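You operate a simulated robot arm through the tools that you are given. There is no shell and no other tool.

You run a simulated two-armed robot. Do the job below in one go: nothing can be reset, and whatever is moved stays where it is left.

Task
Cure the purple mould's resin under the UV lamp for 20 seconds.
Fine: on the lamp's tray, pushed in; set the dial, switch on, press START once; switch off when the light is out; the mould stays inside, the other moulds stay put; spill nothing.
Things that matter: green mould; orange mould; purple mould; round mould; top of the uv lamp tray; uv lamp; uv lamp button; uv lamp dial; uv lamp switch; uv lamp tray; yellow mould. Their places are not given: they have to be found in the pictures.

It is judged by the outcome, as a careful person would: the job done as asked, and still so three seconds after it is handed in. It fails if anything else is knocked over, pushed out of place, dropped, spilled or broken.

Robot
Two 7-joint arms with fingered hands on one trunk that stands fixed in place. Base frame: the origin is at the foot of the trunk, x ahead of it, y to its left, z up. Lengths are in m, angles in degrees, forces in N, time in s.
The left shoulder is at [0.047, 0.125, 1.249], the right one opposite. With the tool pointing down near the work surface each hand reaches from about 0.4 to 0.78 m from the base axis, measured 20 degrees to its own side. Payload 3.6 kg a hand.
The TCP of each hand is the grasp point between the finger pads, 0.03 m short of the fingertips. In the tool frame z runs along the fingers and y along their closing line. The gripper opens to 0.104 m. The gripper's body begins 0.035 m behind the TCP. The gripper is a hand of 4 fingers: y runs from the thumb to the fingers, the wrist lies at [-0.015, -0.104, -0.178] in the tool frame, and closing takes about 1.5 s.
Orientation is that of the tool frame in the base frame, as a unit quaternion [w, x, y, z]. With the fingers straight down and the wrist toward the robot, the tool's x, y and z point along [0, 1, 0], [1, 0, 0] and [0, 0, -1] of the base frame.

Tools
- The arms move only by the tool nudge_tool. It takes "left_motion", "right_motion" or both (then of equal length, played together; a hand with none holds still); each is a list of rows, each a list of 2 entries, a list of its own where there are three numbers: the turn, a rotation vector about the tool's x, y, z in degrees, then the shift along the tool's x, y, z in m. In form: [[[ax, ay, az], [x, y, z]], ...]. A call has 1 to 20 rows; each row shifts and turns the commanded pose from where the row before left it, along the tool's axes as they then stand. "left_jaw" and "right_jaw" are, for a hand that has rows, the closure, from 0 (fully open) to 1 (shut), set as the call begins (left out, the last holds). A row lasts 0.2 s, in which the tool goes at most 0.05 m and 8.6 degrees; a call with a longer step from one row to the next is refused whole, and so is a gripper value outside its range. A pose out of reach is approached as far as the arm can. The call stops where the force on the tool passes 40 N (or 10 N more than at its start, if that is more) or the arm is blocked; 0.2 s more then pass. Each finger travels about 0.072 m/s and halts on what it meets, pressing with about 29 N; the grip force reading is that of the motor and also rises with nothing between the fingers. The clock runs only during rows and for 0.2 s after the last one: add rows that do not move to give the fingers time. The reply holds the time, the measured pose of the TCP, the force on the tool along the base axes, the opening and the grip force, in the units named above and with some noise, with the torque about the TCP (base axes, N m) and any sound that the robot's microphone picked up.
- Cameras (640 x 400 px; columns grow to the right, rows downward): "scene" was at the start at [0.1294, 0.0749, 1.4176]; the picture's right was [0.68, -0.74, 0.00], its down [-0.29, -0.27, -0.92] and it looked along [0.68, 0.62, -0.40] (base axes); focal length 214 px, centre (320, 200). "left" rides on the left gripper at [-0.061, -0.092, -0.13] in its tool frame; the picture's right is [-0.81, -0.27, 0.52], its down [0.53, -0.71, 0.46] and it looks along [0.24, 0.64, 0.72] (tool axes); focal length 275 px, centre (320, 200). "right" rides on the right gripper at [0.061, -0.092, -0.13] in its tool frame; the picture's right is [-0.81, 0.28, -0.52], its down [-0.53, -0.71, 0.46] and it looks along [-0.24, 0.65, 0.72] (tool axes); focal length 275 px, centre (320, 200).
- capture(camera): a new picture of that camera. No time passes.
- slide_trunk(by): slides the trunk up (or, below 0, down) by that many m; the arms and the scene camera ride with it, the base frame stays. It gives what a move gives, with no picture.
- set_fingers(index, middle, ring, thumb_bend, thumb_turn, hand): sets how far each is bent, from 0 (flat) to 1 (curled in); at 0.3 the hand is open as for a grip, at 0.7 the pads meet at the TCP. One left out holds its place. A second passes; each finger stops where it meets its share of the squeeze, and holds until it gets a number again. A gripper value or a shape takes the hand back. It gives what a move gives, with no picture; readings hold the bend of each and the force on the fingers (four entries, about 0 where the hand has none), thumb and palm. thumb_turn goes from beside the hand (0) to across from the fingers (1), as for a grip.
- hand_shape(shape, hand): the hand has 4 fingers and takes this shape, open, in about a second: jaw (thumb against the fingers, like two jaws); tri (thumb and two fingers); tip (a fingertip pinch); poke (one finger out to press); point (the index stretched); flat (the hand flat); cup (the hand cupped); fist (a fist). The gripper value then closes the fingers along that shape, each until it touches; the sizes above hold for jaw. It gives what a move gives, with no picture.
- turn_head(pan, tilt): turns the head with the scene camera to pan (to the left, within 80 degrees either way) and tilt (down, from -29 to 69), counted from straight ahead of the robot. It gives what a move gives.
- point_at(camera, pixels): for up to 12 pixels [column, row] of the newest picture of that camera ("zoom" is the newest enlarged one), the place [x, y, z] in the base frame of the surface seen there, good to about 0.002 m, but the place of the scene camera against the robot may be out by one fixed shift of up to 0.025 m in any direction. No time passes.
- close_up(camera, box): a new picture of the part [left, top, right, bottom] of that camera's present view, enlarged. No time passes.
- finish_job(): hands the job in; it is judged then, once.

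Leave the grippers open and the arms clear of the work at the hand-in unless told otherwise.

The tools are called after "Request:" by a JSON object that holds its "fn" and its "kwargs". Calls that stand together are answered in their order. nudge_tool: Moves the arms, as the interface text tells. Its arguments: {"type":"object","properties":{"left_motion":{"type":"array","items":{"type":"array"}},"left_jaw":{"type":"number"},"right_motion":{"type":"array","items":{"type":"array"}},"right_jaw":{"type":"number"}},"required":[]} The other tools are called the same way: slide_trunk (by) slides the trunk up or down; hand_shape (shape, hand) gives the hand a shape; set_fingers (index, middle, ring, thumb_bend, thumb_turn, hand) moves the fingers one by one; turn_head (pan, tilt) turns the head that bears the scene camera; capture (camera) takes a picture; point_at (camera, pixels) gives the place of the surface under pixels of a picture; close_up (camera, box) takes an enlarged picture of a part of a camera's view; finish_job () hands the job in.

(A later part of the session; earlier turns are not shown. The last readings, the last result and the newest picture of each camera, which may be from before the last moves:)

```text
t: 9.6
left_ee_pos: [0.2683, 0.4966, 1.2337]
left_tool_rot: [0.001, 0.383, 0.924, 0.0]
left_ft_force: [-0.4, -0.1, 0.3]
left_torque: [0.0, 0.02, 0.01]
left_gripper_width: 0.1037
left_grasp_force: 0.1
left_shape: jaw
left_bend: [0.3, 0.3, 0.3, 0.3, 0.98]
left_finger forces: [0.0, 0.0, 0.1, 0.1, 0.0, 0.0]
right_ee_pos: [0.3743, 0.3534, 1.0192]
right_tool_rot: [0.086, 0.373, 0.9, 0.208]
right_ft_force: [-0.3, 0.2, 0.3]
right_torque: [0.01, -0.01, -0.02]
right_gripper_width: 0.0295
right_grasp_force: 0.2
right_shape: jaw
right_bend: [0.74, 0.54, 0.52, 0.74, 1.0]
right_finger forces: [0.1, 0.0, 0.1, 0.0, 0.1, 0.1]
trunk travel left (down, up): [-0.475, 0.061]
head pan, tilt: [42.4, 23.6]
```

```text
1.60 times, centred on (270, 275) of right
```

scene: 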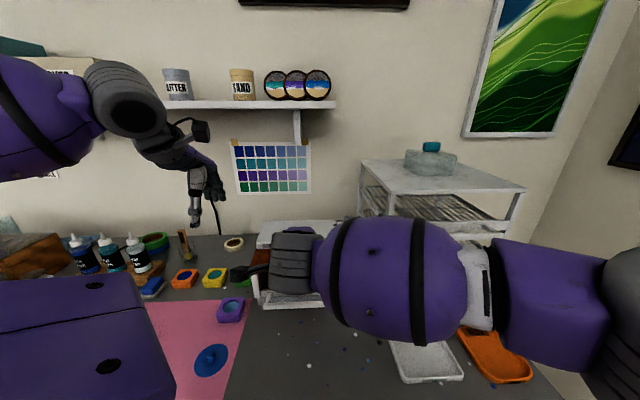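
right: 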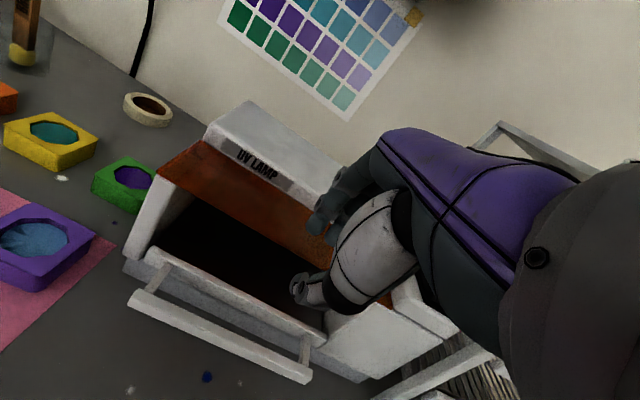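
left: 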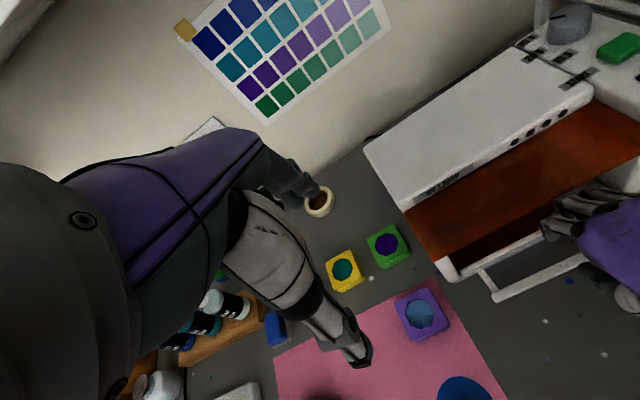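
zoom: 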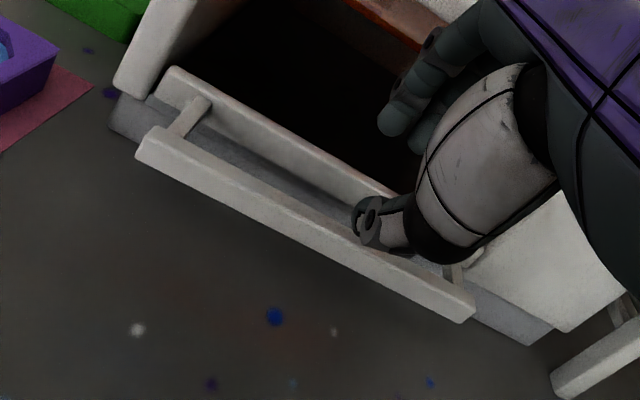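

The tips are above the gap with no contact. I go down further by about 0.04 and look.

Request:
{"fn": "nudge_tool", "kwargs": {"right_motion": [[[0, 0, 0], [0, -0.0081, 0.018]], [[0, 0, 0], [0, -0.0081, 0.018]], [[0, 0, 0], [0, 0, 0]]]}}

Request:
{"fn": "close_up", "kwargs": {"camera": "left", "box": [480, 130, 640, 310]}}

Request:
{"fn": "close_up", "kwargs": {"camera": "right", "box": [200, 180, 400, 340]}}

```text
t: 10.4
left_ee_pos: [0.2692, 0.4956, 1.2323]
left_tool_rot: [0.0, 0.383, 0.924, -0.001]
left_ft_force: [0.3, 0.2, 0.1]
left_torque: [-0.02, 0.03, 0.02]
left_gripper_width: 0.1036
left_grasp_force: 0.0
left_shape: jaw
left_bend: [0.3, 0.3, 0.3, 0.3, 0.98]
left_finger forces: [0.0, 0.0, 0.0, 0.0, 0.0, 0.0]
right_ee_pos: [0.3763, 0.3516, 0.9856]
right_tool_rot: [0.085, 0.372, 0.901, 0.206]
right_ft_force: [-0.6, 0.0, -0.7]
right_torque: [0.0, 0.01, 0.01]
right_gripper_width: 0.0292
right_grasp_force: 0.1
right_shape: jaw
right_bend: [0.74, 0.54, 0.52, 0.74, 1.0]
right_finger forces: [0.0, 0.0, 0.1, 0.1, 0.0, 0.0]
right hand out of reach, approached as far as the arm can: row 2
trunk travel left (down, up): [-0.475, 0.061]
head pan, tilt: [42.4, 23.6]
```

```text
2.22 times, centred on (560, 220) of left
```

zoom: 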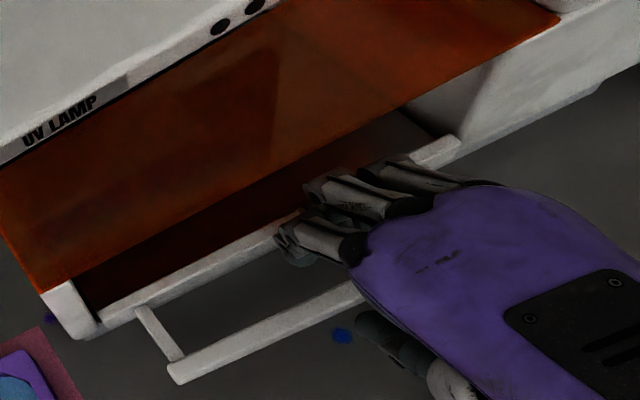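

```text
2.50 times, centred on (300, 260) of right
```

zoom: 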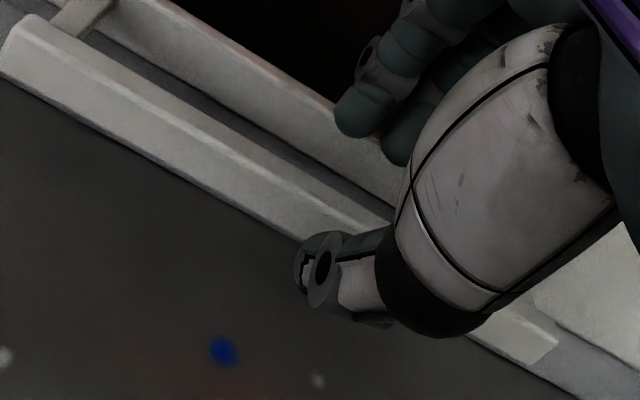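

The arm says it is at the edge of its reach at TCP z 0.986. Before lowering further, I read the finger tip places in this enlarged right picture.

Request:
{"fn": "point_at", "kwargs": {"camera": "zoom", "pixels": [[350, 120], [365, 110], [380, 100], [400, 150], [395, 160], [310, 240], [305, 265], [320, 300], [350, 310], [240, 190], [300, 100], [220, 215]]}}

```text
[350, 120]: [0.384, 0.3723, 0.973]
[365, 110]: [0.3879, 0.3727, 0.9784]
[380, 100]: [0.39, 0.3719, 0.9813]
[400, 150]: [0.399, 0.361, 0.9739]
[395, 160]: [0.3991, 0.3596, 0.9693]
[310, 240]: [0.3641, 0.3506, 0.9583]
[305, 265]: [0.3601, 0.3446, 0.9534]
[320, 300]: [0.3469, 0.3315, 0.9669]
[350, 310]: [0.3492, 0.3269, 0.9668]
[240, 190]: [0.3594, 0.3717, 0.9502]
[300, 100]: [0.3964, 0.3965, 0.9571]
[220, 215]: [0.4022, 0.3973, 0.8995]
```

Fingers stand at u 0.533-0.547 and the thumb at u ≤ 0.506, either side of the bar (0.5145-0.5265) and clear of the panel (0.560). I lower the trunk 0.027 m so the fingers go straight down around the bar.

Request:
{"fn": "slide_trunk", "kwargs": {"by": -0.027}}

Request:
{"fn": "close_up", "kwargs": {"camera": "right", "box": [200, 180, 400, 340]}}

Request:
{"fn": "close_up", "kwargs": {"camera": "left", "box": [480, 130, 640, 310]}}

```text
t: 11.1
left_ee_pos: [0.2704, 0.4974, 1.2073]
left_tool_rot: [0.001, 0.383, 0.924, 0.0]
left_ft_force: [-0.4, 0.2, -0.1]
left_torque: [0.0, 0.01, -0.02]
left_gripper_width: 0.1035
left_grasp_force: 0.0
left_shape: jaw
left_bend: [0.3, 0.3, 0.3, 0.3, 0.98]
left_finger forces: [0.0, 0.0, 0.1, 0.0, 0.1, 0.1]
right_ee_pos: [0.3779, 0.3504, 0.9594]
right_tool_rot: [0.085, 0.373, 0.9, 0.207]
right_ft_force: [0.3, 0.8, -0.5]
right_torque: [0.0, -0.04, -0.02]
right_gripper_width: 0.0295
right_grasp_force: 0.1
right_shape: jaw
right_bend: [0.74, 0.54, 0.52, 0.74, 1.0]
right_finger forces: [0.0, 0.1, 0.0, 0.0, 0.0, 0.0]
trunk travel left (down, up): [-0.448, 0.088]
head pan, tilt: [42.4, 23.6]
```

```text
2.50 times, centred on (300, 260) of right
```

zoom: 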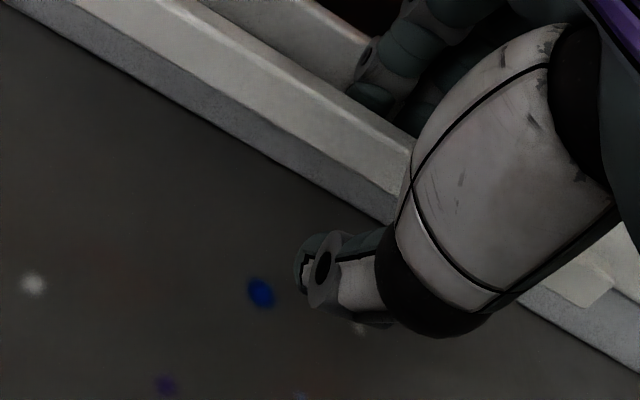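

```text
2.22 times, centred on (560, 220) of left
```

zoom: 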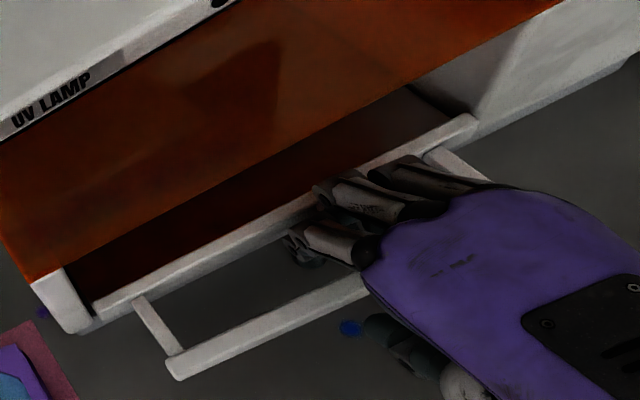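

Fingers are behind the bar, thumb in front, no contact forces. I close the right jaw on the bar.

Request:
{"fn": "nudge_tool", "kwargs": {"right_motion": [[[0, 0, 0], [0, 0, 0]], [[0, 0, 0], [0, 0, 0]], [[0, 0, 0], [0, 0, 0]], [[0, 0, 0], [0, 0, 0]], [[0, 0, 0], [0, 0, 0]]], "right_jaw": 0.95}}

```text
t: 12.3
left_ee_pos: [0.2713, 0.4988, 1.2078]
left_tool_rot: [0.0, 0.383, 0.924, 0.0]
left_ft_force: [-0.1, 0.0, 0.0]
left_torque: [-0.01, 0.01, -0.01]
left_gripper_width: 0.1038
left_grasp_force: 0.1
left_shape: jaw
left_bend: [0.3, 0.3, 0.3, 0.3, 0.98]
left_finger forces: [0.1, 0.0, 0.1, 0.0, 0.0, 0.1]
right_ee_pos: [0.3781, 0.3493, 0.958]
right_tool_rot: [0.086, 0.373, 0.9, 0.208]
right_ft_force: [-0.6, -0.1, 1.0]
right_torque: [0.01, -0.02, 0.02]
right_gripper_width: 0.0055
right_grasp_force: 0.0
right_shape: jaw
right_bend: [0.71, 0.67, 0.66, 0.72, 1.0]
right_finger forces: [0.0, 0.0, 0.4, 0.0, 0.0, 0.1]
trunk travel left (down, up): [-0.448, 0.088]
head pan, tilt: [42.4, 23.6]
```

The jaw closed to 0.0055 without meeting the bar; I look why.

Request:
{"fn": "capture", "kwargs": {"camera": "right"}}

Request:
{"fn": "close_up", "kwargs": {"camera": "right", "box": [220, 170, 400, 320]}}

Request:
{"fn": "close_up", "kwargs": {"camera": "left", "box": [520, 160, 640, 300]}}

```text
taken
```

right: 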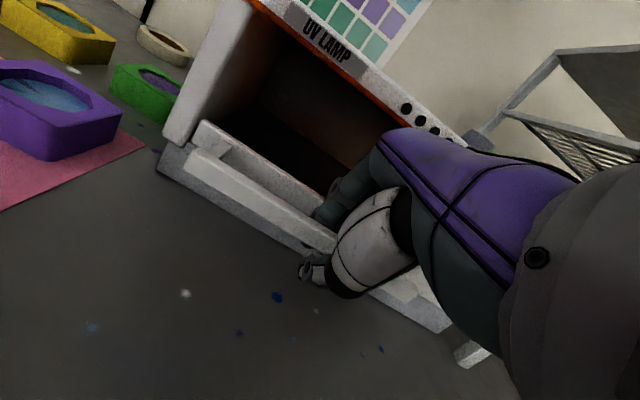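

```text
2.67 times, centred on (310, 245) of right
```

zoom: 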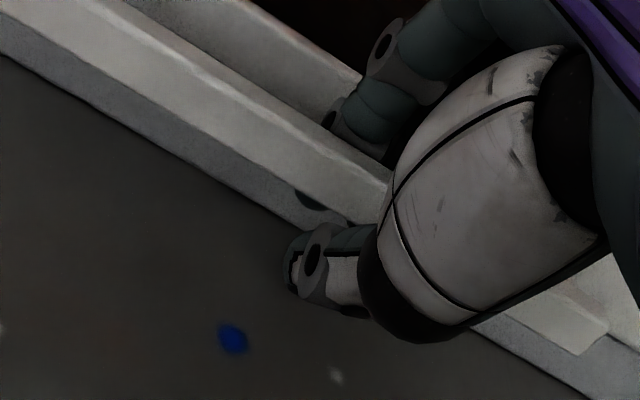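

```text
2.86 times, centred on (580, 230) of left
```

zoom: 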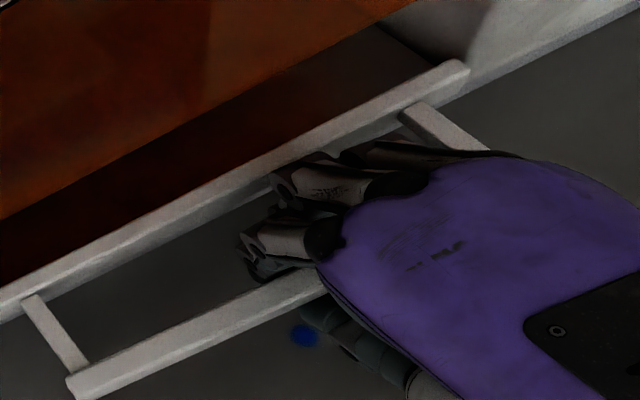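

Request:
{"fn": "close_up", "kwargs": {"camera": "right", "box": [280, 180, 360, 300]}}

Request:
{"fn": "point_at", "kwargs": {"camera": "zoom", "pixels": [[345, 85], [335, 100], [355, 100], [300, 150], [260, 270], [290, 260], [320, 250], [340, 130], [370, 150], [280, 170], [310, 230], [240, 290]]}}

```text
3.33 times, centred on (320, 240) of right
```

zoom: 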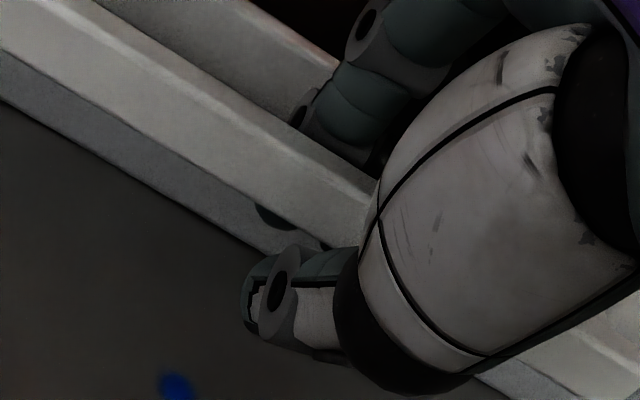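

```text
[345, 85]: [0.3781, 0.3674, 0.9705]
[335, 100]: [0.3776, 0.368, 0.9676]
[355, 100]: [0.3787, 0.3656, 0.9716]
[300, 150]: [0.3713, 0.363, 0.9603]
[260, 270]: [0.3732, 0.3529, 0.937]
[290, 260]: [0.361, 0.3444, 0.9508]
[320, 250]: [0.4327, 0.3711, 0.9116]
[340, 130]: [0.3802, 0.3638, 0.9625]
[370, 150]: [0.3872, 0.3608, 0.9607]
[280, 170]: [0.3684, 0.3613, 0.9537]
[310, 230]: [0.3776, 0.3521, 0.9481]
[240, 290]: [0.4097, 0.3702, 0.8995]
```

The fingers have curled behind and under the bar (tip at u 0.513, z 0.937), thumb in front: a good hook. I pull gently straight out toward the robot by 0.045 m.

Request:
{"fn": "nudge_tool", "kwargs": {"right_motion": [[[0, 0, 0], [0, -0.0135, -0.0066]], [[0, 0, 0], [0, -0.0135, -0.0066]], [[0, 0, 0], [0, -0.0135, -0.0066]], [[0, 0, 0], [0, 0, 0]]]}}

Request:
{"fn": "capture", "kwargs": {"camera": "right"}}

Request:
{"fn": "capture", "kwargs": {"camera": "left"}}

```text
t: 13.3
left_ee_pos: [0.2711, 0.498, 1.2071]
left_tool_rot: [-0.001, 0.383, 0.924, 0.0]
left_ft_force: [0.1, 0.6, 0.0]
left_torque: [0.01, -0.01, 0.05]
left_gripper_width: 0.1036
left_grasp_force: 0.0
left_shape: jaw
left_bend: [0.3, 0.3, 0.3, 0.3, 0.98]
left_finger forces: [0.0, 0.1, 0.1, 0.1, 0.1, 0.0]
right_ee_pos: [0.3465, 0.3182, 0.957]
right_tool_rot: [0.086, 0.372, 0.901, 0.207]
right_ft_force: [0.0, 0.4, 0.1]
right_torque: [0.03, -0.01, 0.03]
right_gripper_width: 0.0053
right_grasp_force: 0.1
right_shape: jaw
right_bend: [0.71, 0.67, 0.66, 0.72, 1.0]
right_finger forces: [0.0, 0.0, 0.3, 0.0, 0.0, 0.1]
trunk travel left (down, up): [-0.448, 0.088]
head pan, tilt: [42.4, 23.6]
```

```text
taken
```

right: 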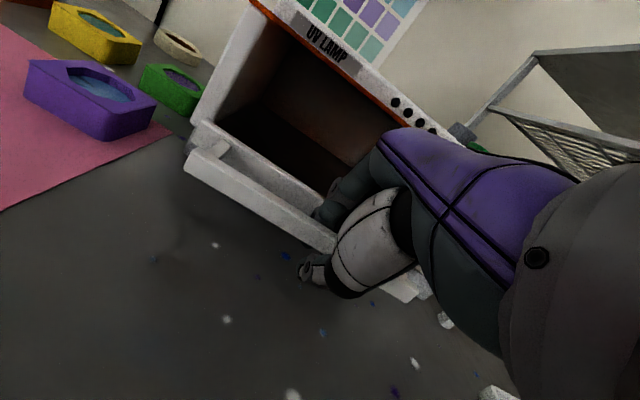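

```text
taken
```

left: 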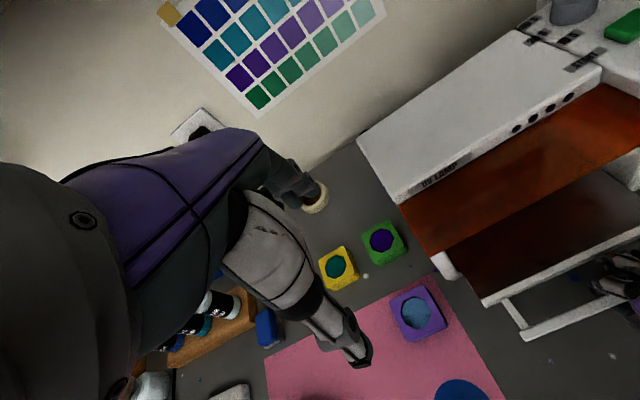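

The tray follows. I keep pulling, another 0.06 m.

Request:
{"fn": "nudge_tool", "kwargs": {"right_motion": [[[0, 0, 0], [0, -0.0135, -0.0066]], [[0, 0, 0], [0, -0.0135, -0.0066]], [[0, 0, 0], [0, -0.0135, -0.0066]], [[0, 0, 0], [0, -0.0135, -0.0066]], [[0, 0, 0], [0, 0, 0]]]}}

Request:
{"fn": "capture", "kwargs": {"camera": "left"}}

Request:
{"fn": "capture", "kwargs": {"camera": "right"}}

```text
t: 14.5
left_ee_pos: [0.2705, 0.4973, 1.207]
left_tool_rot: [0.0, 0.383, 0.924, 0.001]
left_ft_force: [0.2, 1.1, 1.0]
left_torque: [-0.04, 0.06, 0.0]
left_gripper_width: 0.1038
left_grasp_force: 0.1
left_shape: jaw
left_bend: [0.3, 0.3, 0.3, 0.3, 0.98]
left_finger forces: [0.0, 0.0, 0.1, 0.1, 0.1, 0.0]
right_ee_pos: [0.3051, 0.2766, 0.9608]
right_tool_rot: [0.086, 0.373, 0.9, 0.207]
right_ft_force: [-0.8, -0.5, -0.2]
right_torque: [0.02, 0.02, 0.01]
right_gripper_width: 0.0054
right_grasp_force: 0.1
right_shape: jaw
right_bend: [0.71, 0.67, 0.66, 0.72, 1.0]
right_finger forces: [0.1, 0.1, 0.2, 0.0, 0.0, 0.1]
trunk travel left (down, up): [-0.448, 0.088]
head pan, tilt: [42.4, 23.6]
```

```text
taken
```

left: 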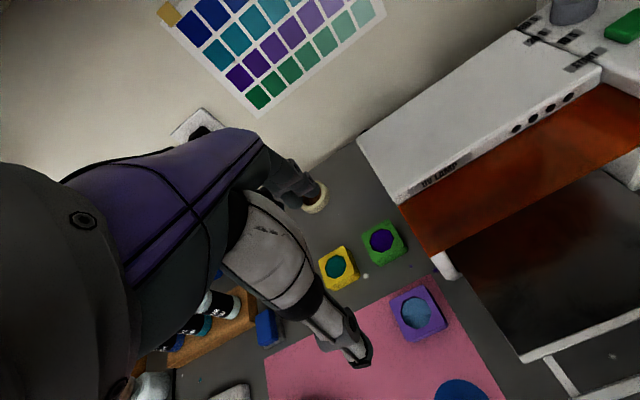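

```text
taken
```

right: 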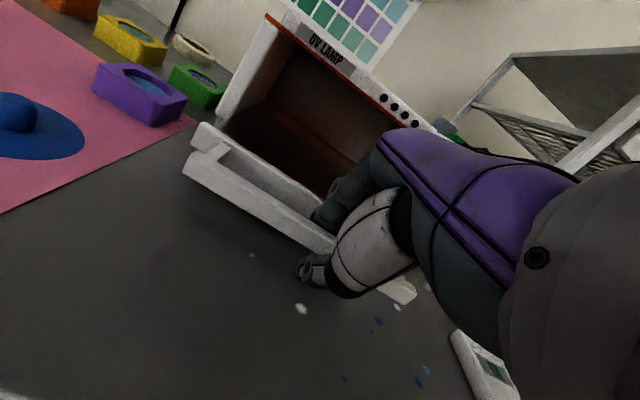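

Pulled about 0.10 m so far with little force. I pull a little more (0.03 m) to make room in front of the visor, watching the force for the stop.

Request:
{"fn": "nudge_tool", "kwargs": {"right_motion": [[[0, 0, 0], [0, -0.009, -0.0044]], [[0, 0, 0], [0, -0.009, -0.0044]], [[0, 0, 0], [0, -0.009, -0.0044]], [[0, 0, 0], [0, 0, 0]]]}}

Request:
{"fn": "capture", "kwargs": {"camera": "left"}}

Request:
{"fn": "capture", "kwargs": {"camera": "right"}}

```text
t: 15.5
left_ee_pos: [0.2715, 0.4979, 1.2071]
left_tool_rot: [0.0, 0.382, 0.924, 0.001]
left_ft_force: [-0.4, 0.0, -0.1]
left_torque: [-0.02, -0.01, 0.0]
left_gripper_width: 0.1038
left_grasp_force: 0.1
left_shape: jaw
left_bend: [0.3, 0.3, 0.3, 0.3, 0.98]
left_finger forces: [0.1, 0.1, 0.0, 0.0, 0.1, 0.0]
right_ee_pos: [0.284, 0.253, 0.9583]
right_tool_rot: [0.086, 0.374, 0.901, 0.205]
right_ft_force: [0.1, 0.4, 0.3]
right_torque: [0.0, 0.0, 0.01]
right_gripper_width: 0.0052
right_grasp_force: 0.1
right_shape: jaw
right_bend: [0.71, 0.67, 0.66, 0.72, 1.0]
right_finger forces: [0.0, 0.1, 0.4, 0.0, 0.0, 0.0]
trunk travel left (down, up): [-0.448, 0.088]
head pan, tilt: [42.4, 23.6]
```

```text
taken
```

left: 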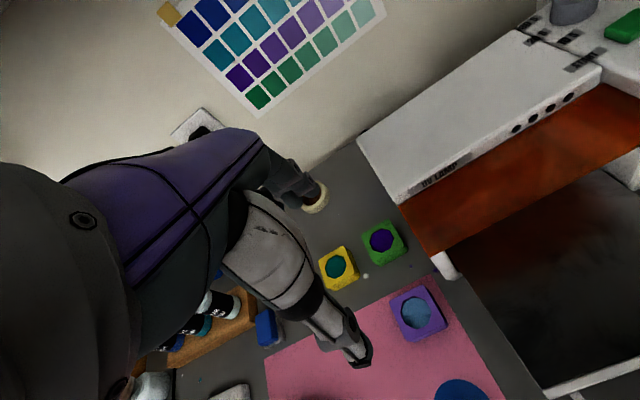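

```text
taken
```

right: 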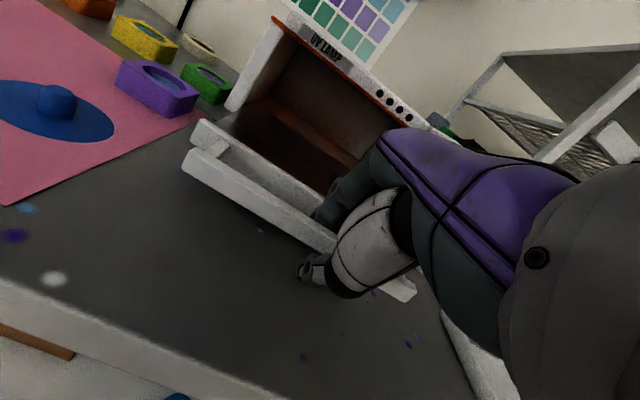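

The tray is out about 0.135 m and still level. I open the right jaw back to 0.72 to unhook, then check.

Request:
{"fn": "nudge_tool", "kwargs": {"right_motion": [[[0, 0, 0], [0, 0, 0]], [[0, 0, 0], [0, 0, 0]], [[0, 0, 0], [0, 0, 0]], [[0, 0, 0], [0, 0, 0]]], "right_jaw": 0.72}}

Request:
{"fn": "close_up", "kwargs": {"camera": "right", "box": [240, 160, 400, 320]}}

```text
t: 16.5
left_ee_pos: [0.2708, 0.4985, 1.2067]
left_tool_rot: [0.0, 0.382, 0.924, 0.0]
left_ft_force: [0.1, 0.4, 0.6]
left_torque: [0.01, 0.0, 0.0]
left_gripper_width: 0.1036
left_grasp_force: 0.0
left_shape: jaw
left_bend: [0.3, 0.3, 0.3, 0.3, 0.98]
left_finger forces: [0.0, 0.1, 0.1, 0.0, 0.0, 0.0]
right_ee_pos: [0.2839, 0.2522, 0.9584]
right_tool_rot: [0.086, 0.373, 0.9, 0.207]
right_ft_force: [-0.5, -0.9, 0.2]
right_torque: [-0.01, 0.01, 0.01]
right_gripper_width: 0.0287
right_grasp_force: 0.0
right_shape: jaw
right_bend: [0.74, 0.55, 0.52, 0.74, 1.0]
right_finger forces: [0.0, 0.1, 0.1, 0.0, 0.0, 0.0]
trunk travel left (down, up): [-0.448, 0.088]
head pan, tilt: [42.4, 23.6]
```

```text
2.50 times, centred on (320, 240) of right
```

zoom: 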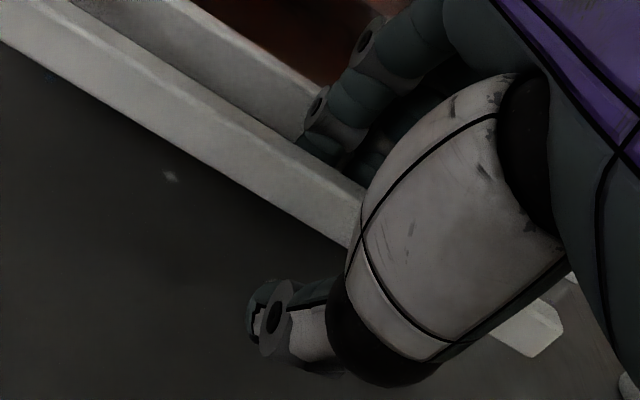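

Request:
{"fn": "point_at", "kwargs": {"camera": "zoom", "pixels": [[280, 180], [240, 140], [230, 70], [320, 150], [330, 140], [265, 290], [340, 210], [180, 110], [210, 30]]}}

```text
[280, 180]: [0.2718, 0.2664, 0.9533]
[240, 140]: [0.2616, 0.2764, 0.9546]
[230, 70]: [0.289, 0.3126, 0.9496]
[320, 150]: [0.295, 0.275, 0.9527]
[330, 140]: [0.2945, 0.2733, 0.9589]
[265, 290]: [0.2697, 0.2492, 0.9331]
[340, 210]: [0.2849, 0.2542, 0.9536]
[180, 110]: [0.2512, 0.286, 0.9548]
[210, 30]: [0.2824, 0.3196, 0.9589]
```

Fingers stand free between bar and panel. I lift the right hand straight up and then move it away to the right.

Request:
{"fn": "nudge_tool", "kwargs": {"right_motion": [[[0, 0, 0], [0, 0.01315, -0.02696]], [[0, 0, 0], [0, 0.01315, -0.02696]], [[0, 0, 0], [0, 0.01315, -0.02696]], [[0, 0, 0], [0, 0.01315, -0.02696]], [[0, 0, 0], [0, 0.01315, -0.02696]], [[0, 0, 0], [-0.03, 0.01315, -0.02]], [[0, 0, 0], [-0.04, 0.01, -0.02]], [[0, 0, 0], [-0.04, 0.01, -0.02]], [[0, 0, 0], [-0.04, 0, -0.01]], [[0, 0, 0], [-0.04, 0, 0]]]}}

Request:
{"fn": "capture", "kwargs": {"camera": "scene"}}

Request:
{"fn": "capture", "kwargs": {"camera": "left"}}

Request:
{"fn": "capture", "kwargs": {"camera": "right"}}

```text
t: 18.7
left_ee_pos: [0.2703, 0.4984, 1.2077]
left_tool_rot: [-0.001, 0.383, 0.924, -0.001]
left_ft_force: [1.2, -0.2, 0.6]
left_torque: [0.0, -0.01, -0.02]
left_gripper_width: 0.1036
left_grasp_force: 0.1
left_shape: jaw
left_bend: [0.3, 0.3, 0.3, 0.3, 0.98]
left_finger forces: [0.0, 0.1, 0.1, 0.0, 0.0, 0.1]
right_ee_pos: [0.4194, 0.1185, 1.1871]
right_tool_rot: [0.086, 0.373, 0.9, 0.207]
right_ft_force: [-0.2, -0.7, 0.1]
right_torque: [0.0, 0.01, 0.01]
right_gripper_width: 0.029
right_grasp_force: 0.1
right_shape: jaw
right_bend: [0.74, 0.55, 0.52, 0.74, 1.0]
right_finger forces: [0.0, 0.0, 0.0, 0.0, 0.1, 0.1]
trunk travel left (down, up): [-0.448, 0.088]
head pan, tilt: [42.4, 23.6]
```

```text
taken
```

scene: 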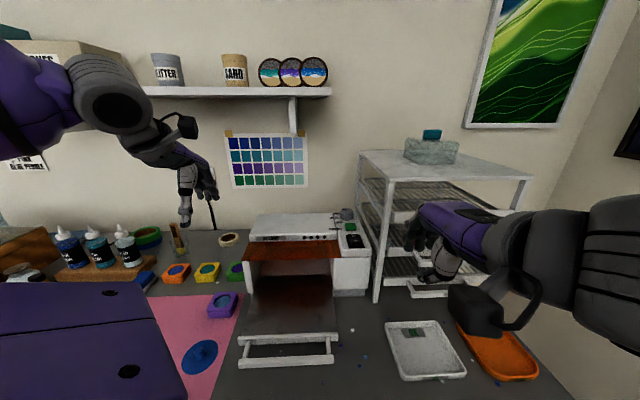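

```text
taken
```

left: 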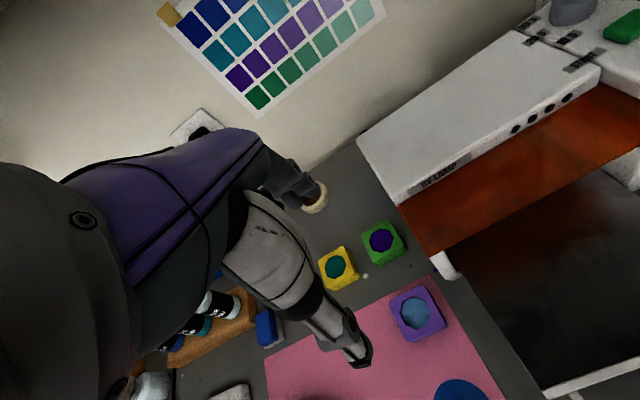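

```text
taken
```

right: 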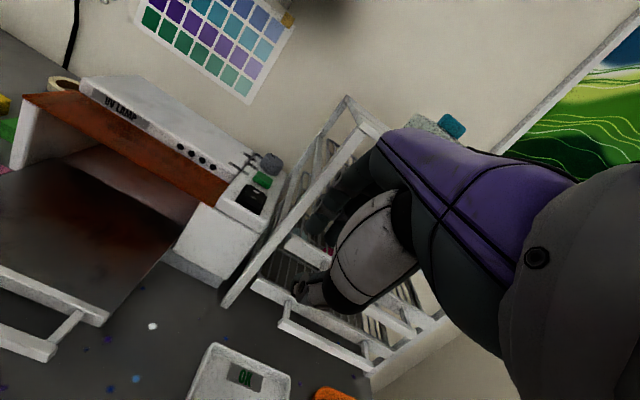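

The tray is out. I back the right hand off a little (toward the robot, away from the rack) later; first I measure the tray in the right and left pictures.

Request:
{"fn": "point_at", "kwargs": {"camera": "right", "pixels": [[100, 310], [60, 335], [10, 275], [80, 240], [140, 230], [60, 200], [178, 232], [105, 315], [20, 250], [225, 295], [110, 165], [75, 170]]}}

Request:
{"fn": "point_at", "kwargs": {"camera": "left", "pixels": [[460, 268], [545, 390], [500, 300], [560, 330], [600, 380], [450, 250], [470, 245], [415, 314], [382, 242], [338, 268], [462, 390], [622, 200]]}}

```text
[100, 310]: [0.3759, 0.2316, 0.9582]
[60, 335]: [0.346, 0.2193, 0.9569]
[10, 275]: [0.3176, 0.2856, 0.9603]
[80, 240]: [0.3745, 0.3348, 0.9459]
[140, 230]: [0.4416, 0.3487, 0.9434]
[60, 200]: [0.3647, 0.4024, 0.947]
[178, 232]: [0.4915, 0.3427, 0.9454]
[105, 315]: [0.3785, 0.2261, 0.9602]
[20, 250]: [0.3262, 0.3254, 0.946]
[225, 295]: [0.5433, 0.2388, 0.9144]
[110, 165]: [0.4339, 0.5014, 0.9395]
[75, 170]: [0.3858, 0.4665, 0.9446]
```

```text
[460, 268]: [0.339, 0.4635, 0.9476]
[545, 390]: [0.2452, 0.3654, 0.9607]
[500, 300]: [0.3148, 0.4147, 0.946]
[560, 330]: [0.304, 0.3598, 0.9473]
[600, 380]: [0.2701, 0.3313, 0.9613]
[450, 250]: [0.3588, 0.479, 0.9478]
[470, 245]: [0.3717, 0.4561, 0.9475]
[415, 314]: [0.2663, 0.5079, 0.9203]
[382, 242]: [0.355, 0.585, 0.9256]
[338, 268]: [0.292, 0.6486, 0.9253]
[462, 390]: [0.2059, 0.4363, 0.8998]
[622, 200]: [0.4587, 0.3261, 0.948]
```

The tray floor is at z 0.947 and spans u 0.43 to about 0.6 and v -0.10 to 0.085; I plan to set the mould near u 0.50, v -0.01. I first back the right hand away and, in the same call, centre the left hand over the mould and go down to z about 1.03.

Request:
{"fn": "nudge_tool", "kwargs": {"left_motion": [[[0, 0, 0], [0.003, 0.002, 0.04]], [[0, 0, 0], [0.003, 0.0024, 0.045]], [[0, 0, 0], [0, 0, 0.045]], [[0, 0, 0], [0, 0, 0.045]], [[0, 0, 0], [0, 0, 0]]], "left_jaw": 0.1, "right_motion": [[[0, 0, 0], [0, -0.02, -0.03]], [[0, 0, 0], [0, -0.02, -0.03]], [[0, 0, 0], [0, -0.02, -0.03]], [[0, 0, 0], [0, -0.02, -0.03]], [[0, 0, 0], [0, 0, 0]]]}}

Request:
{"fn": "capture", "kwargs": {"camera": "left"}}

Request:
{"fn": "capture", "kwargs": {"camera": "scene"}}

```text
t: 19.9
left_ee_pos: [0.2675, 0.5063, 1.0328]
left_tool_rot: [0.0, 0.382, 0.924, 0.0]
left_ft_force: [-0.2, 0.6, -0.5]
left_torque: [0.04, -0.01, 0.0]
left_gripper_width: 0.0935
left_grasp_force: 0.0
left_shape: jaw
left_bend: [0.29, 0.32, 0.3, 0.35, 0.98]
left_finger forces: [0.1, 0.0, 0.0, 0.0, 0.0, 0.0]
right_ee_pos: [0.3264, 0.0307, 1.2626]
right_tool_rot: [0.085, 0.373, 0.901, 0.205]
right_ft_force: [-0.5, 0.2, 0.3]
right_torque: [-0.03, -0.01, -0.01]
right_gripper_width: 0.029
right_grasp_force: 0.1
right_shape: jaw
right_bend: [0.74, 0.55, 0.52, 0.74, 1.0]
right_finger forces: [0.0, 0.0, 0.0, 0.1, 0.0, 0.1]
trunk travel left (down, up): [-0.448, 0.088]
head pan, tilt: [42.4, 23.6]
```

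```text
taken
```

left: 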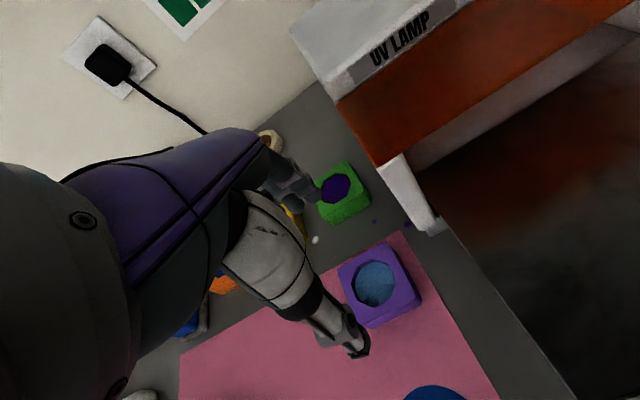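

```text
taken
```

scene: 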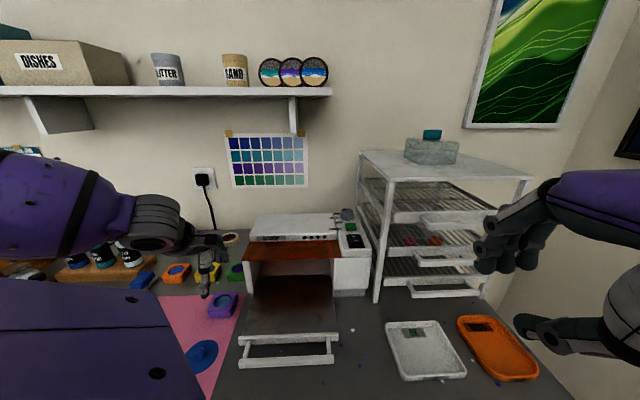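

Request:
{"fn": "close_up", "kwargs": {"camera": "left", "box": [220, 130, 440, 370]}}

Request:
{"fn": "point_at", "kwargs": {"camera": "zoom", "pixels": [[225, 105], [285, 95], [235, 90], [290, 150], [310, 130], [210, 95], [370, 355], [360, 330], [345, 250], [430, 200], [470, 275], [390, 310]]}}

```text
1.67 times, centred on (330, 250) of left
```

zoom: 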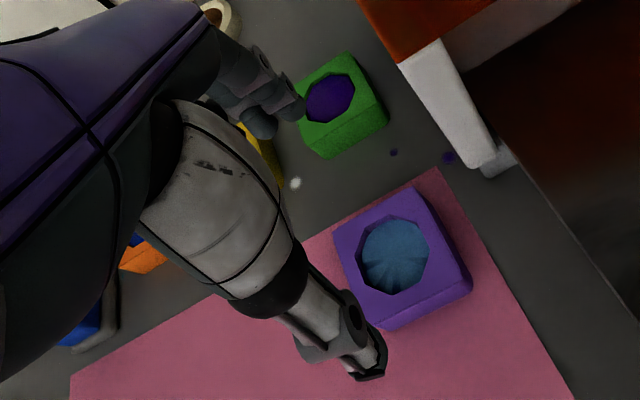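

```text
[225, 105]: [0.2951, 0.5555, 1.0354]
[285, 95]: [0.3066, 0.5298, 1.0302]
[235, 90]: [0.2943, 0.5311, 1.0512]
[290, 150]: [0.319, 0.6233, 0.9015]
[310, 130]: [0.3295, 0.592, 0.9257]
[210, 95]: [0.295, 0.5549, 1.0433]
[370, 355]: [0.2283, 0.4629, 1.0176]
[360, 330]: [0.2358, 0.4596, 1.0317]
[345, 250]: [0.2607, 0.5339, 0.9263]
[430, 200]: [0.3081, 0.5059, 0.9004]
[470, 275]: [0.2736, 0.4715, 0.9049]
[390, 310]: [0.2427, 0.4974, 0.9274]
```

Before going lower I check the blue round mould's edge next to the thumb, using the scene picture.

Request:
{"fn": "close_up", "kwargs": {"camera": "scene", "box": [160, 280, 260, 380]}}

Request:
{"fn": "point_at", "kwargs": {"camera": "zoom", "pixels": [[250, 330], [330, 240], [350, 270], [300, 240], [200, 300], [370, 180], [450, 90], [415, 230], [260, 270], [520, 120], [290, 90], [320, 50]]}}

```text
4.00 times, centred on (210, 330) of scene
```

zoom: 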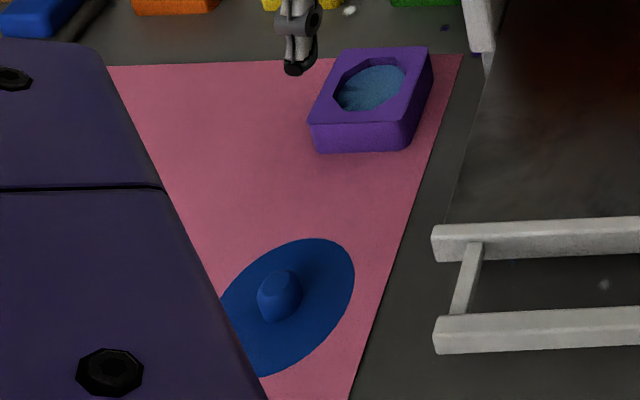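

```text
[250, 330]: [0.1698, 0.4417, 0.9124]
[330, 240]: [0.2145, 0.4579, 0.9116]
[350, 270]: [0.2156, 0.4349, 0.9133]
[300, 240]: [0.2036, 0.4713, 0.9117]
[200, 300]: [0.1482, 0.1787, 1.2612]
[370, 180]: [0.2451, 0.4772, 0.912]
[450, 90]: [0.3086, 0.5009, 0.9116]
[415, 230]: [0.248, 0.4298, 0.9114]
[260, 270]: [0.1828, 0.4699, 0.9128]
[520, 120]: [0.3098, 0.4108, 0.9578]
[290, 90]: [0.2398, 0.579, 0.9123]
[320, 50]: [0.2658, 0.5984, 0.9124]
```

The blue disc is nearly flat (about 1 mm thick) with its edge at u 0.472, so the thumb passes clear above it. I lower the left hand to TCP z about 0.934.

Request:
{"fn": "nudge_tool", "kwargs": {"left_motion": [[[0, 0, 0], [-0.0006, 0.0006, 0.035]], [[0, 0, 0], [0, 0, 0.035]], [[0, 0, 0], [0, 0, 0.028]], [[0, 0, 0], [0, 0, 0]]]}}

Request:
{"fn": "capture", "kwargs": {"camera": "left"}}

Request:
{"fn": "close_up", "kwargs": {"camera": "scene", "box": [160, 240, 280, 340]}}

```text
t: 20.9
left_ee_pos: [0.2727, 0.5062, 0.9346]
left_tool_rot: [-0.001, 0.384, 0.923, 0.0]
left_ft_force: [0.0, 0.3, 0.5]
left_torque: [0.0, 0.03, 0.0]
left_gripper_width: 0.0939
left_grasp_force: 0.1
left_shape: jaw
left_bend: [0.29, 0.32, 0.3, 0.35, 0.98]
left_finger forces: [0.0, 0.0, 0.0, 0.0, 0.0, 0.0]
right_ee_pos: [0.3249, 0.0311, 1.2633]
right_tool_rot: [0.085, 0.372, 0.901, 0.207]
right_ft_force: [-1.1, 0.6, 0.9]
right_torque: [-0.05, -0.01, -0.03]
right_gripper_width: 0.0289
right_grasp_force: 0.0
right_shape: jaw
right_bend: [0.74, 0.55, 0.52, 0.74, 1.0]
right_finger forces: [0.1, 0.1, 0.0, 0.0, 0.0, 0.0]
trunk travel left (down, up): [-0.448, 0.088]
head pan, tilt: [42.4, 23.6]
```

```text
taken
```

left: 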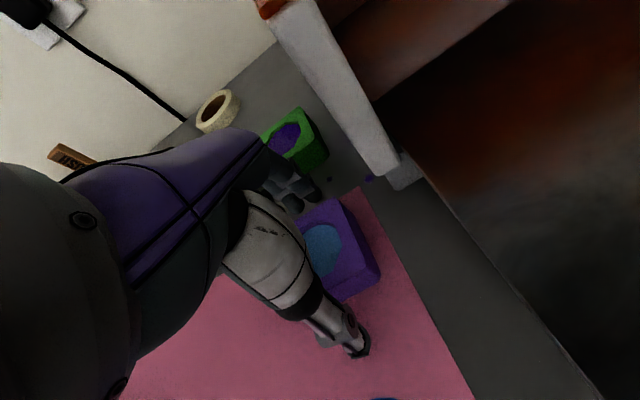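

```text
4.00 times, centred on (220, 290) of scene
```

zoom: 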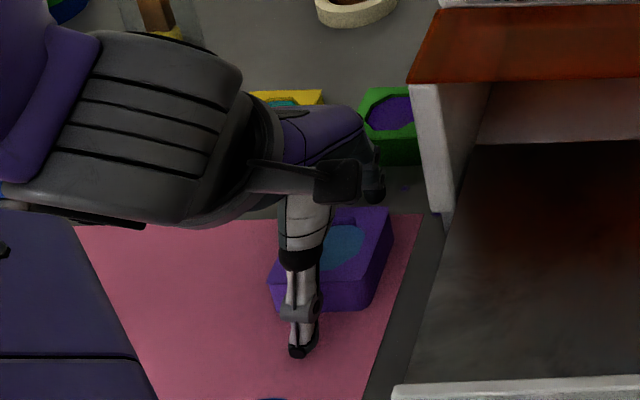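

Request:
{"fn": "close_up", "kwargs": {"camera": "left", "box": [220, 130, 420, 370]}}

Request:
{"fn": "point_at", "kwargs": {"camera": "zoom", "pixels": [[325, 115], [300, 90], [275, 130], [395, 120], [365, 130], [440, 230], [370, 290], [395, 330], [400, 355], [360, 150], [385, 130], [300, 60]]}}

```text
1.67 times, centred on (320, 250) of left
```

zoom: 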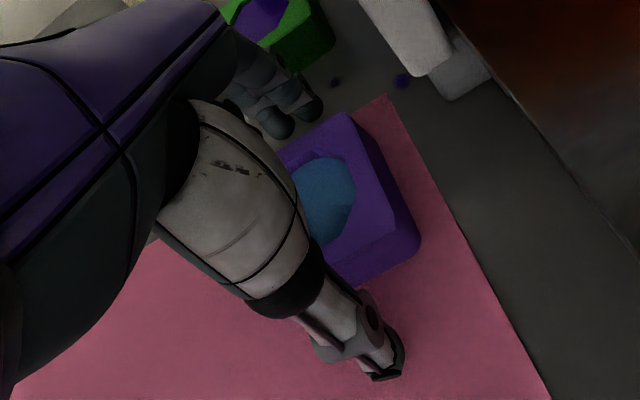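

```text
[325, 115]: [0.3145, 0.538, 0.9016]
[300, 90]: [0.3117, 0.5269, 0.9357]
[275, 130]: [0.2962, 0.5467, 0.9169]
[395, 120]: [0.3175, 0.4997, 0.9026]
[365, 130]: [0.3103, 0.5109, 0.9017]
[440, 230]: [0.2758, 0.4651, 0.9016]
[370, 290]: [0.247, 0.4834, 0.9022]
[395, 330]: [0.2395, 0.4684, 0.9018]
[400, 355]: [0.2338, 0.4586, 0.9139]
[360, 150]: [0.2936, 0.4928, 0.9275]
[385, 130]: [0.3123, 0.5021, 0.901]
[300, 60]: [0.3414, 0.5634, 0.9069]
```

Fingers stand behind and the thumb in front of the mould, clear of the table. I close the left jaw on it gradually.

Request:
{"fn": "nudge_tool", "kwargs": {"left_motion": [[[0, 0, 0], [0, 0, 0]], [[0, 0, 0], [0, 0, 0]], [[0, 0, 0], [0, 0, 0]], [[0, 0, 0], [0, 0, 0]], [[0, 0, 0], [0, 0, 0]]], "left_jaw": 0.6}}

Request:
{"fn": "close_up", "kwargs": {"camera": "left", "box": [220, 130, 420, 370]}}

Request:
{"fn": "close_up", "kwargs": {"camera": "scene", "box": [180, 260, 270, 330]}}

```text
t: 22.1
left_ee_pos: [0.2729, 0.5055, 0.9353]
left_tool_rot: [0.0, 0.383, 0.924, 0.0]
left_ft_force: [-0.8, 1.0, 0.3]
left_torque: [-0.02, -0.02, 0.03]
left_gripper_width: 0.0516
left_grasp_force: 29.0
left_shape: jaw
left_bend: [0.74, 0.45, 0.42, 0.69, 1.0]
left_finger forces: [14.9, 8.1, 3.6, 0.0, 26.6, 0.1]
right_ee_pos: [0.3261, 0.0329, 1.2629]
right_tool_rot: [0.084, 0.372, 0.901, 0.206]
right_ft_force: [0.8, -0.2, 1.0]
right_torque: [-0.05, 0.01, 0.01]
right_gripper_width: 0.029
right_grasp_force: 0.0
right_shape: jaw
right_bend: [0.74, 0.55, 0.52, 0.74, 1.0]
right_finger forces: [0.1, 0.1, 0.1, 0.0, 0.0, 0.1]
trunk travel left (down, up): [-0.448, 0.088]
head pan, tilt: [42.4, 23.6]
```

```text
1.67 times, centred on (320, 250) of left
```

zoom: 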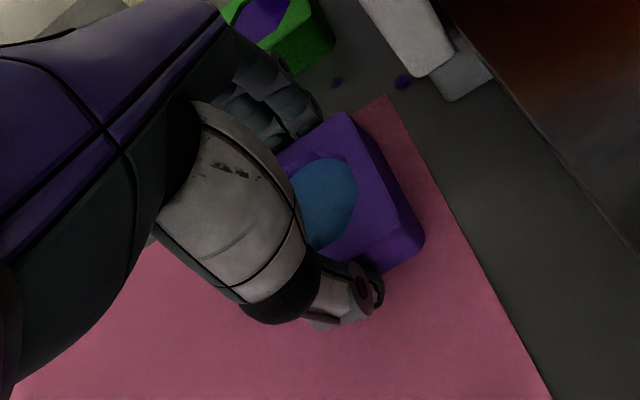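

```text
5.71 times, centred on (225, 295) of scene
```

zoom: 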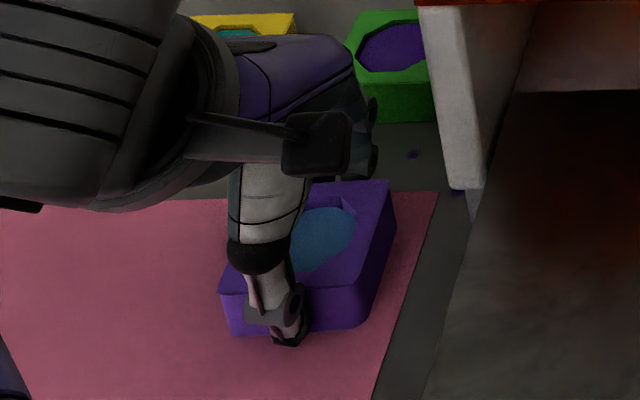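

The mould is held firmly (29 N, width 0.0516). I lift slowly by about 0.05 m and check it is level.

Request:
{"fn": "nudge_tool", "kwargs": {"left_motion": [[[0, 0, 0], [0, 0, -0.004]], [[0, 0, 0], [0, 0, -0.008]], [[0, 0, 0], [0, 0, -0.012]], [[0, 0, 0], [0, 0, -0.012]], [[0, 0, 0], [0, 0, -0.008]], [[0, 0, 0], [0, 0, -0.004]]]}}

Request:
{"fn": "close_up", "kwargs": {"camera": "left", "box": [220, 130, 420, 370]}}

Request:
{"fn": "close_up", "kwargs": {"camera": "scene", "box": [180, 240, 290, 330]}}

```text
t: 23.5
left_ee_pos: [0.2713, 0.5054, 0.9829]
left_tool_rot: [0.0, 0.382, 0.924, 0.0]
left_ft_force: [0.2, -0.2, 0.0]
left_torque: [0.04, 0.01, -0.02]
left_gripper_width: 0.0518
left_grasp_force: 29.1
left_shape: jaw
left_bend: [0.74, 0.45, 0.42, 0.69, 1.0]
left_finger forces: [14.9, 8.0, 3.6, 0.0, 26.4, 0.0]
right_ee_pos: [0.3265, 0.0313, 1.2628]
right_tool_rot: [0.085, 0.373, 0.901, 0.206]
right_ft_force: [0.2, 0.1, -0.3]
right_torque: [0.0, 0.0, 0.01]
right_gripper_width: 0.0291
right_grasp_force: 0.1
right_shape: jaw
right_bend: [0.74, 0.55, 0.52, 0.74, 1.0]
right_finger forces: [0.0, 0.0, 0.0, 0.0, 0.1, 0.0]
trunk travel left (down, up): [-0.448, 0.088]
head pan, tilt: [42.4, 23.6]
```

```text
1.67 times, centred on (320, 250) of left
```

zoom: 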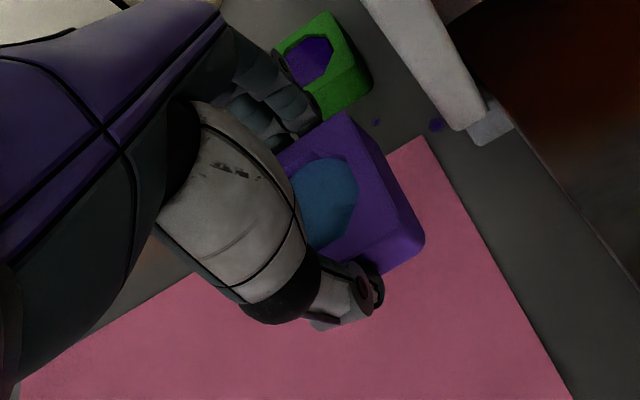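

```text
4.44 times, centred on (235, 285) of scene
```

zoom: 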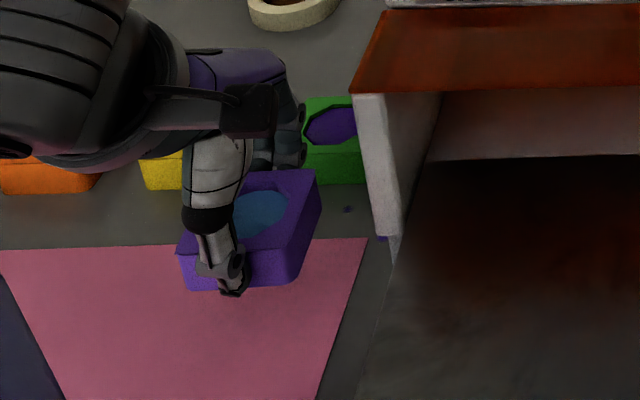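

The mould hangs level. I raise it slowly to z about 1.13, above the lamp's height, to turn and carry it freely.

Request:
{"fn": "nudge_tool", "kwargs": {"left_motion": [[[0, 0, 0], [0, 0, -0.006]], [[0, 0, 0], [0, 0, -0.012]], [[0, 0, 0], [0, 0, -0.018]], [[0, 0, 0], [0, 0, -0.02]], [[0, 0, 0], [0, 0, -0.02]], [[0, 0, 0], [0, 0, -0.02]], [[0, 0, 0], [0, 0, -0.02]], [[0, 0, 0], [0, 0, -0.016]], [[0, 0, 0], [0, 0, -0.01]], [[0, 0, 0], [0, 0, -0.005]]]}}

Request:
{"fn": "capture", "kwargs": {"camera": "left"}}

Request:
{"fn": "capture", "kwargs": {"camera": "scene"}}

```text
t: 25.7
left_ee_pos: [0.2702, 0.5046, 1.1289]
left_tool_rot: [0.0, 0.383, 0.924, 0.001]
left_ft_force: [0.7, -1.1, -1.0]
left_torque: [0.0, -0.02, 0.0]
left_gripper_width: 0.0517
left_grasp_force: 29.2
left_shape: jaw
left_bend: [0.74, 0.45, 0.42, 0.7, 1.0]
left_finger forces: [14.9, 8.0, 3.5, 0.0, 26.5, 0.0]
right_ee_pos: [0.3265, 0.0331, 1.2633]
right_tool_rot: [0.084, 0.372, 0.901, 0.206]
right_ft_force: [-0.5, -0.9, -0.5]
right_torque: [0.01, -0.01, 0.0]
right_gripper_width: 0.0289
right_grasp_force: 0.1
right_shape: jaw
right_bend: [0.74, 0.55, 0.52, 0.74, 1.0]
right_finger forces: [0.0, 0.0, 0.0, 0.0, 0.0, 0.0]
trunk travel left (down, up): [-0.448, 0.088]
head pan, tilt: [42.4, 23.6]
```

```text
taken
```

left: 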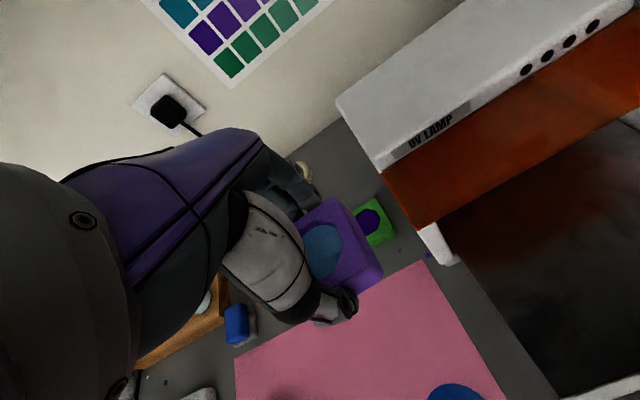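

```text
taken
```

scene: 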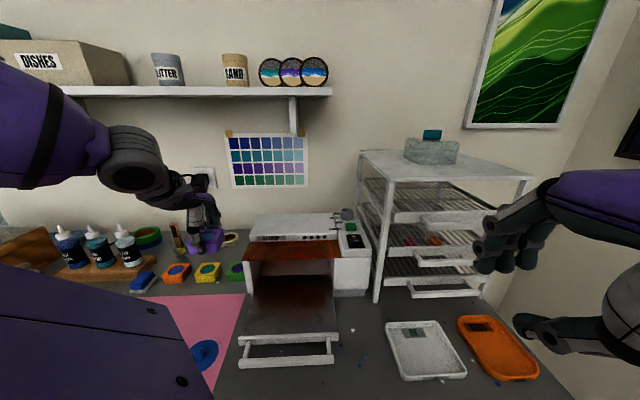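

I read the held mould's corners to know its offset from the TCP.

Request:
{"fn": "close_up", "kwargs": {"camera": "left", "box": [290, 180, 400, 320]}}

Request:
{"fn": "point_at", "kwargs": {"camera": "zoom", "pixels": [[290, 70], [290, 55], [390, 245], [300, 90], [340, 160], [370, 210], [350, 250], [415, 260], [345, 290], [240, 150], [330, 80], [280, 290]]}}

```text
2.86 times, centred on (345, 250) of left
```

zoom: 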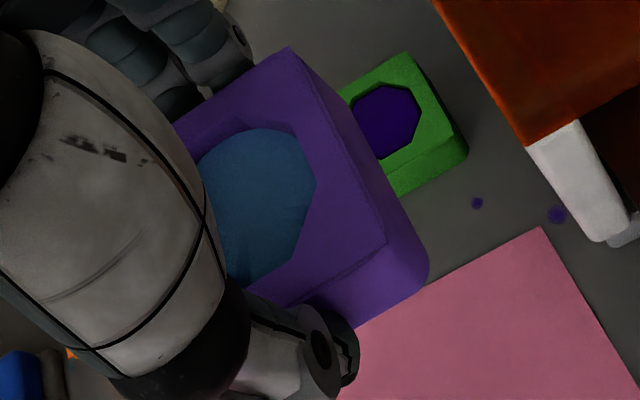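

```text
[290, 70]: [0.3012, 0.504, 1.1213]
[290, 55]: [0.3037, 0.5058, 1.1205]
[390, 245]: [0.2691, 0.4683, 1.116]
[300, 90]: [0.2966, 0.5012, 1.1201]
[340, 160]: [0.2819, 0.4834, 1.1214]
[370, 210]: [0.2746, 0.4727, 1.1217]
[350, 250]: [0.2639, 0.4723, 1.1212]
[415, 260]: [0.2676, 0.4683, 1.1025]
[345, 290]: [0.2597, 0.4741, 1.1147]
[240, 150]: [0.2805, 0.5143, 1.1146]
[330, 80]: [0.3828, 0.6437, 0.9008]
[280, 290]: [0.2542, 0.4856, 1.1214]
```

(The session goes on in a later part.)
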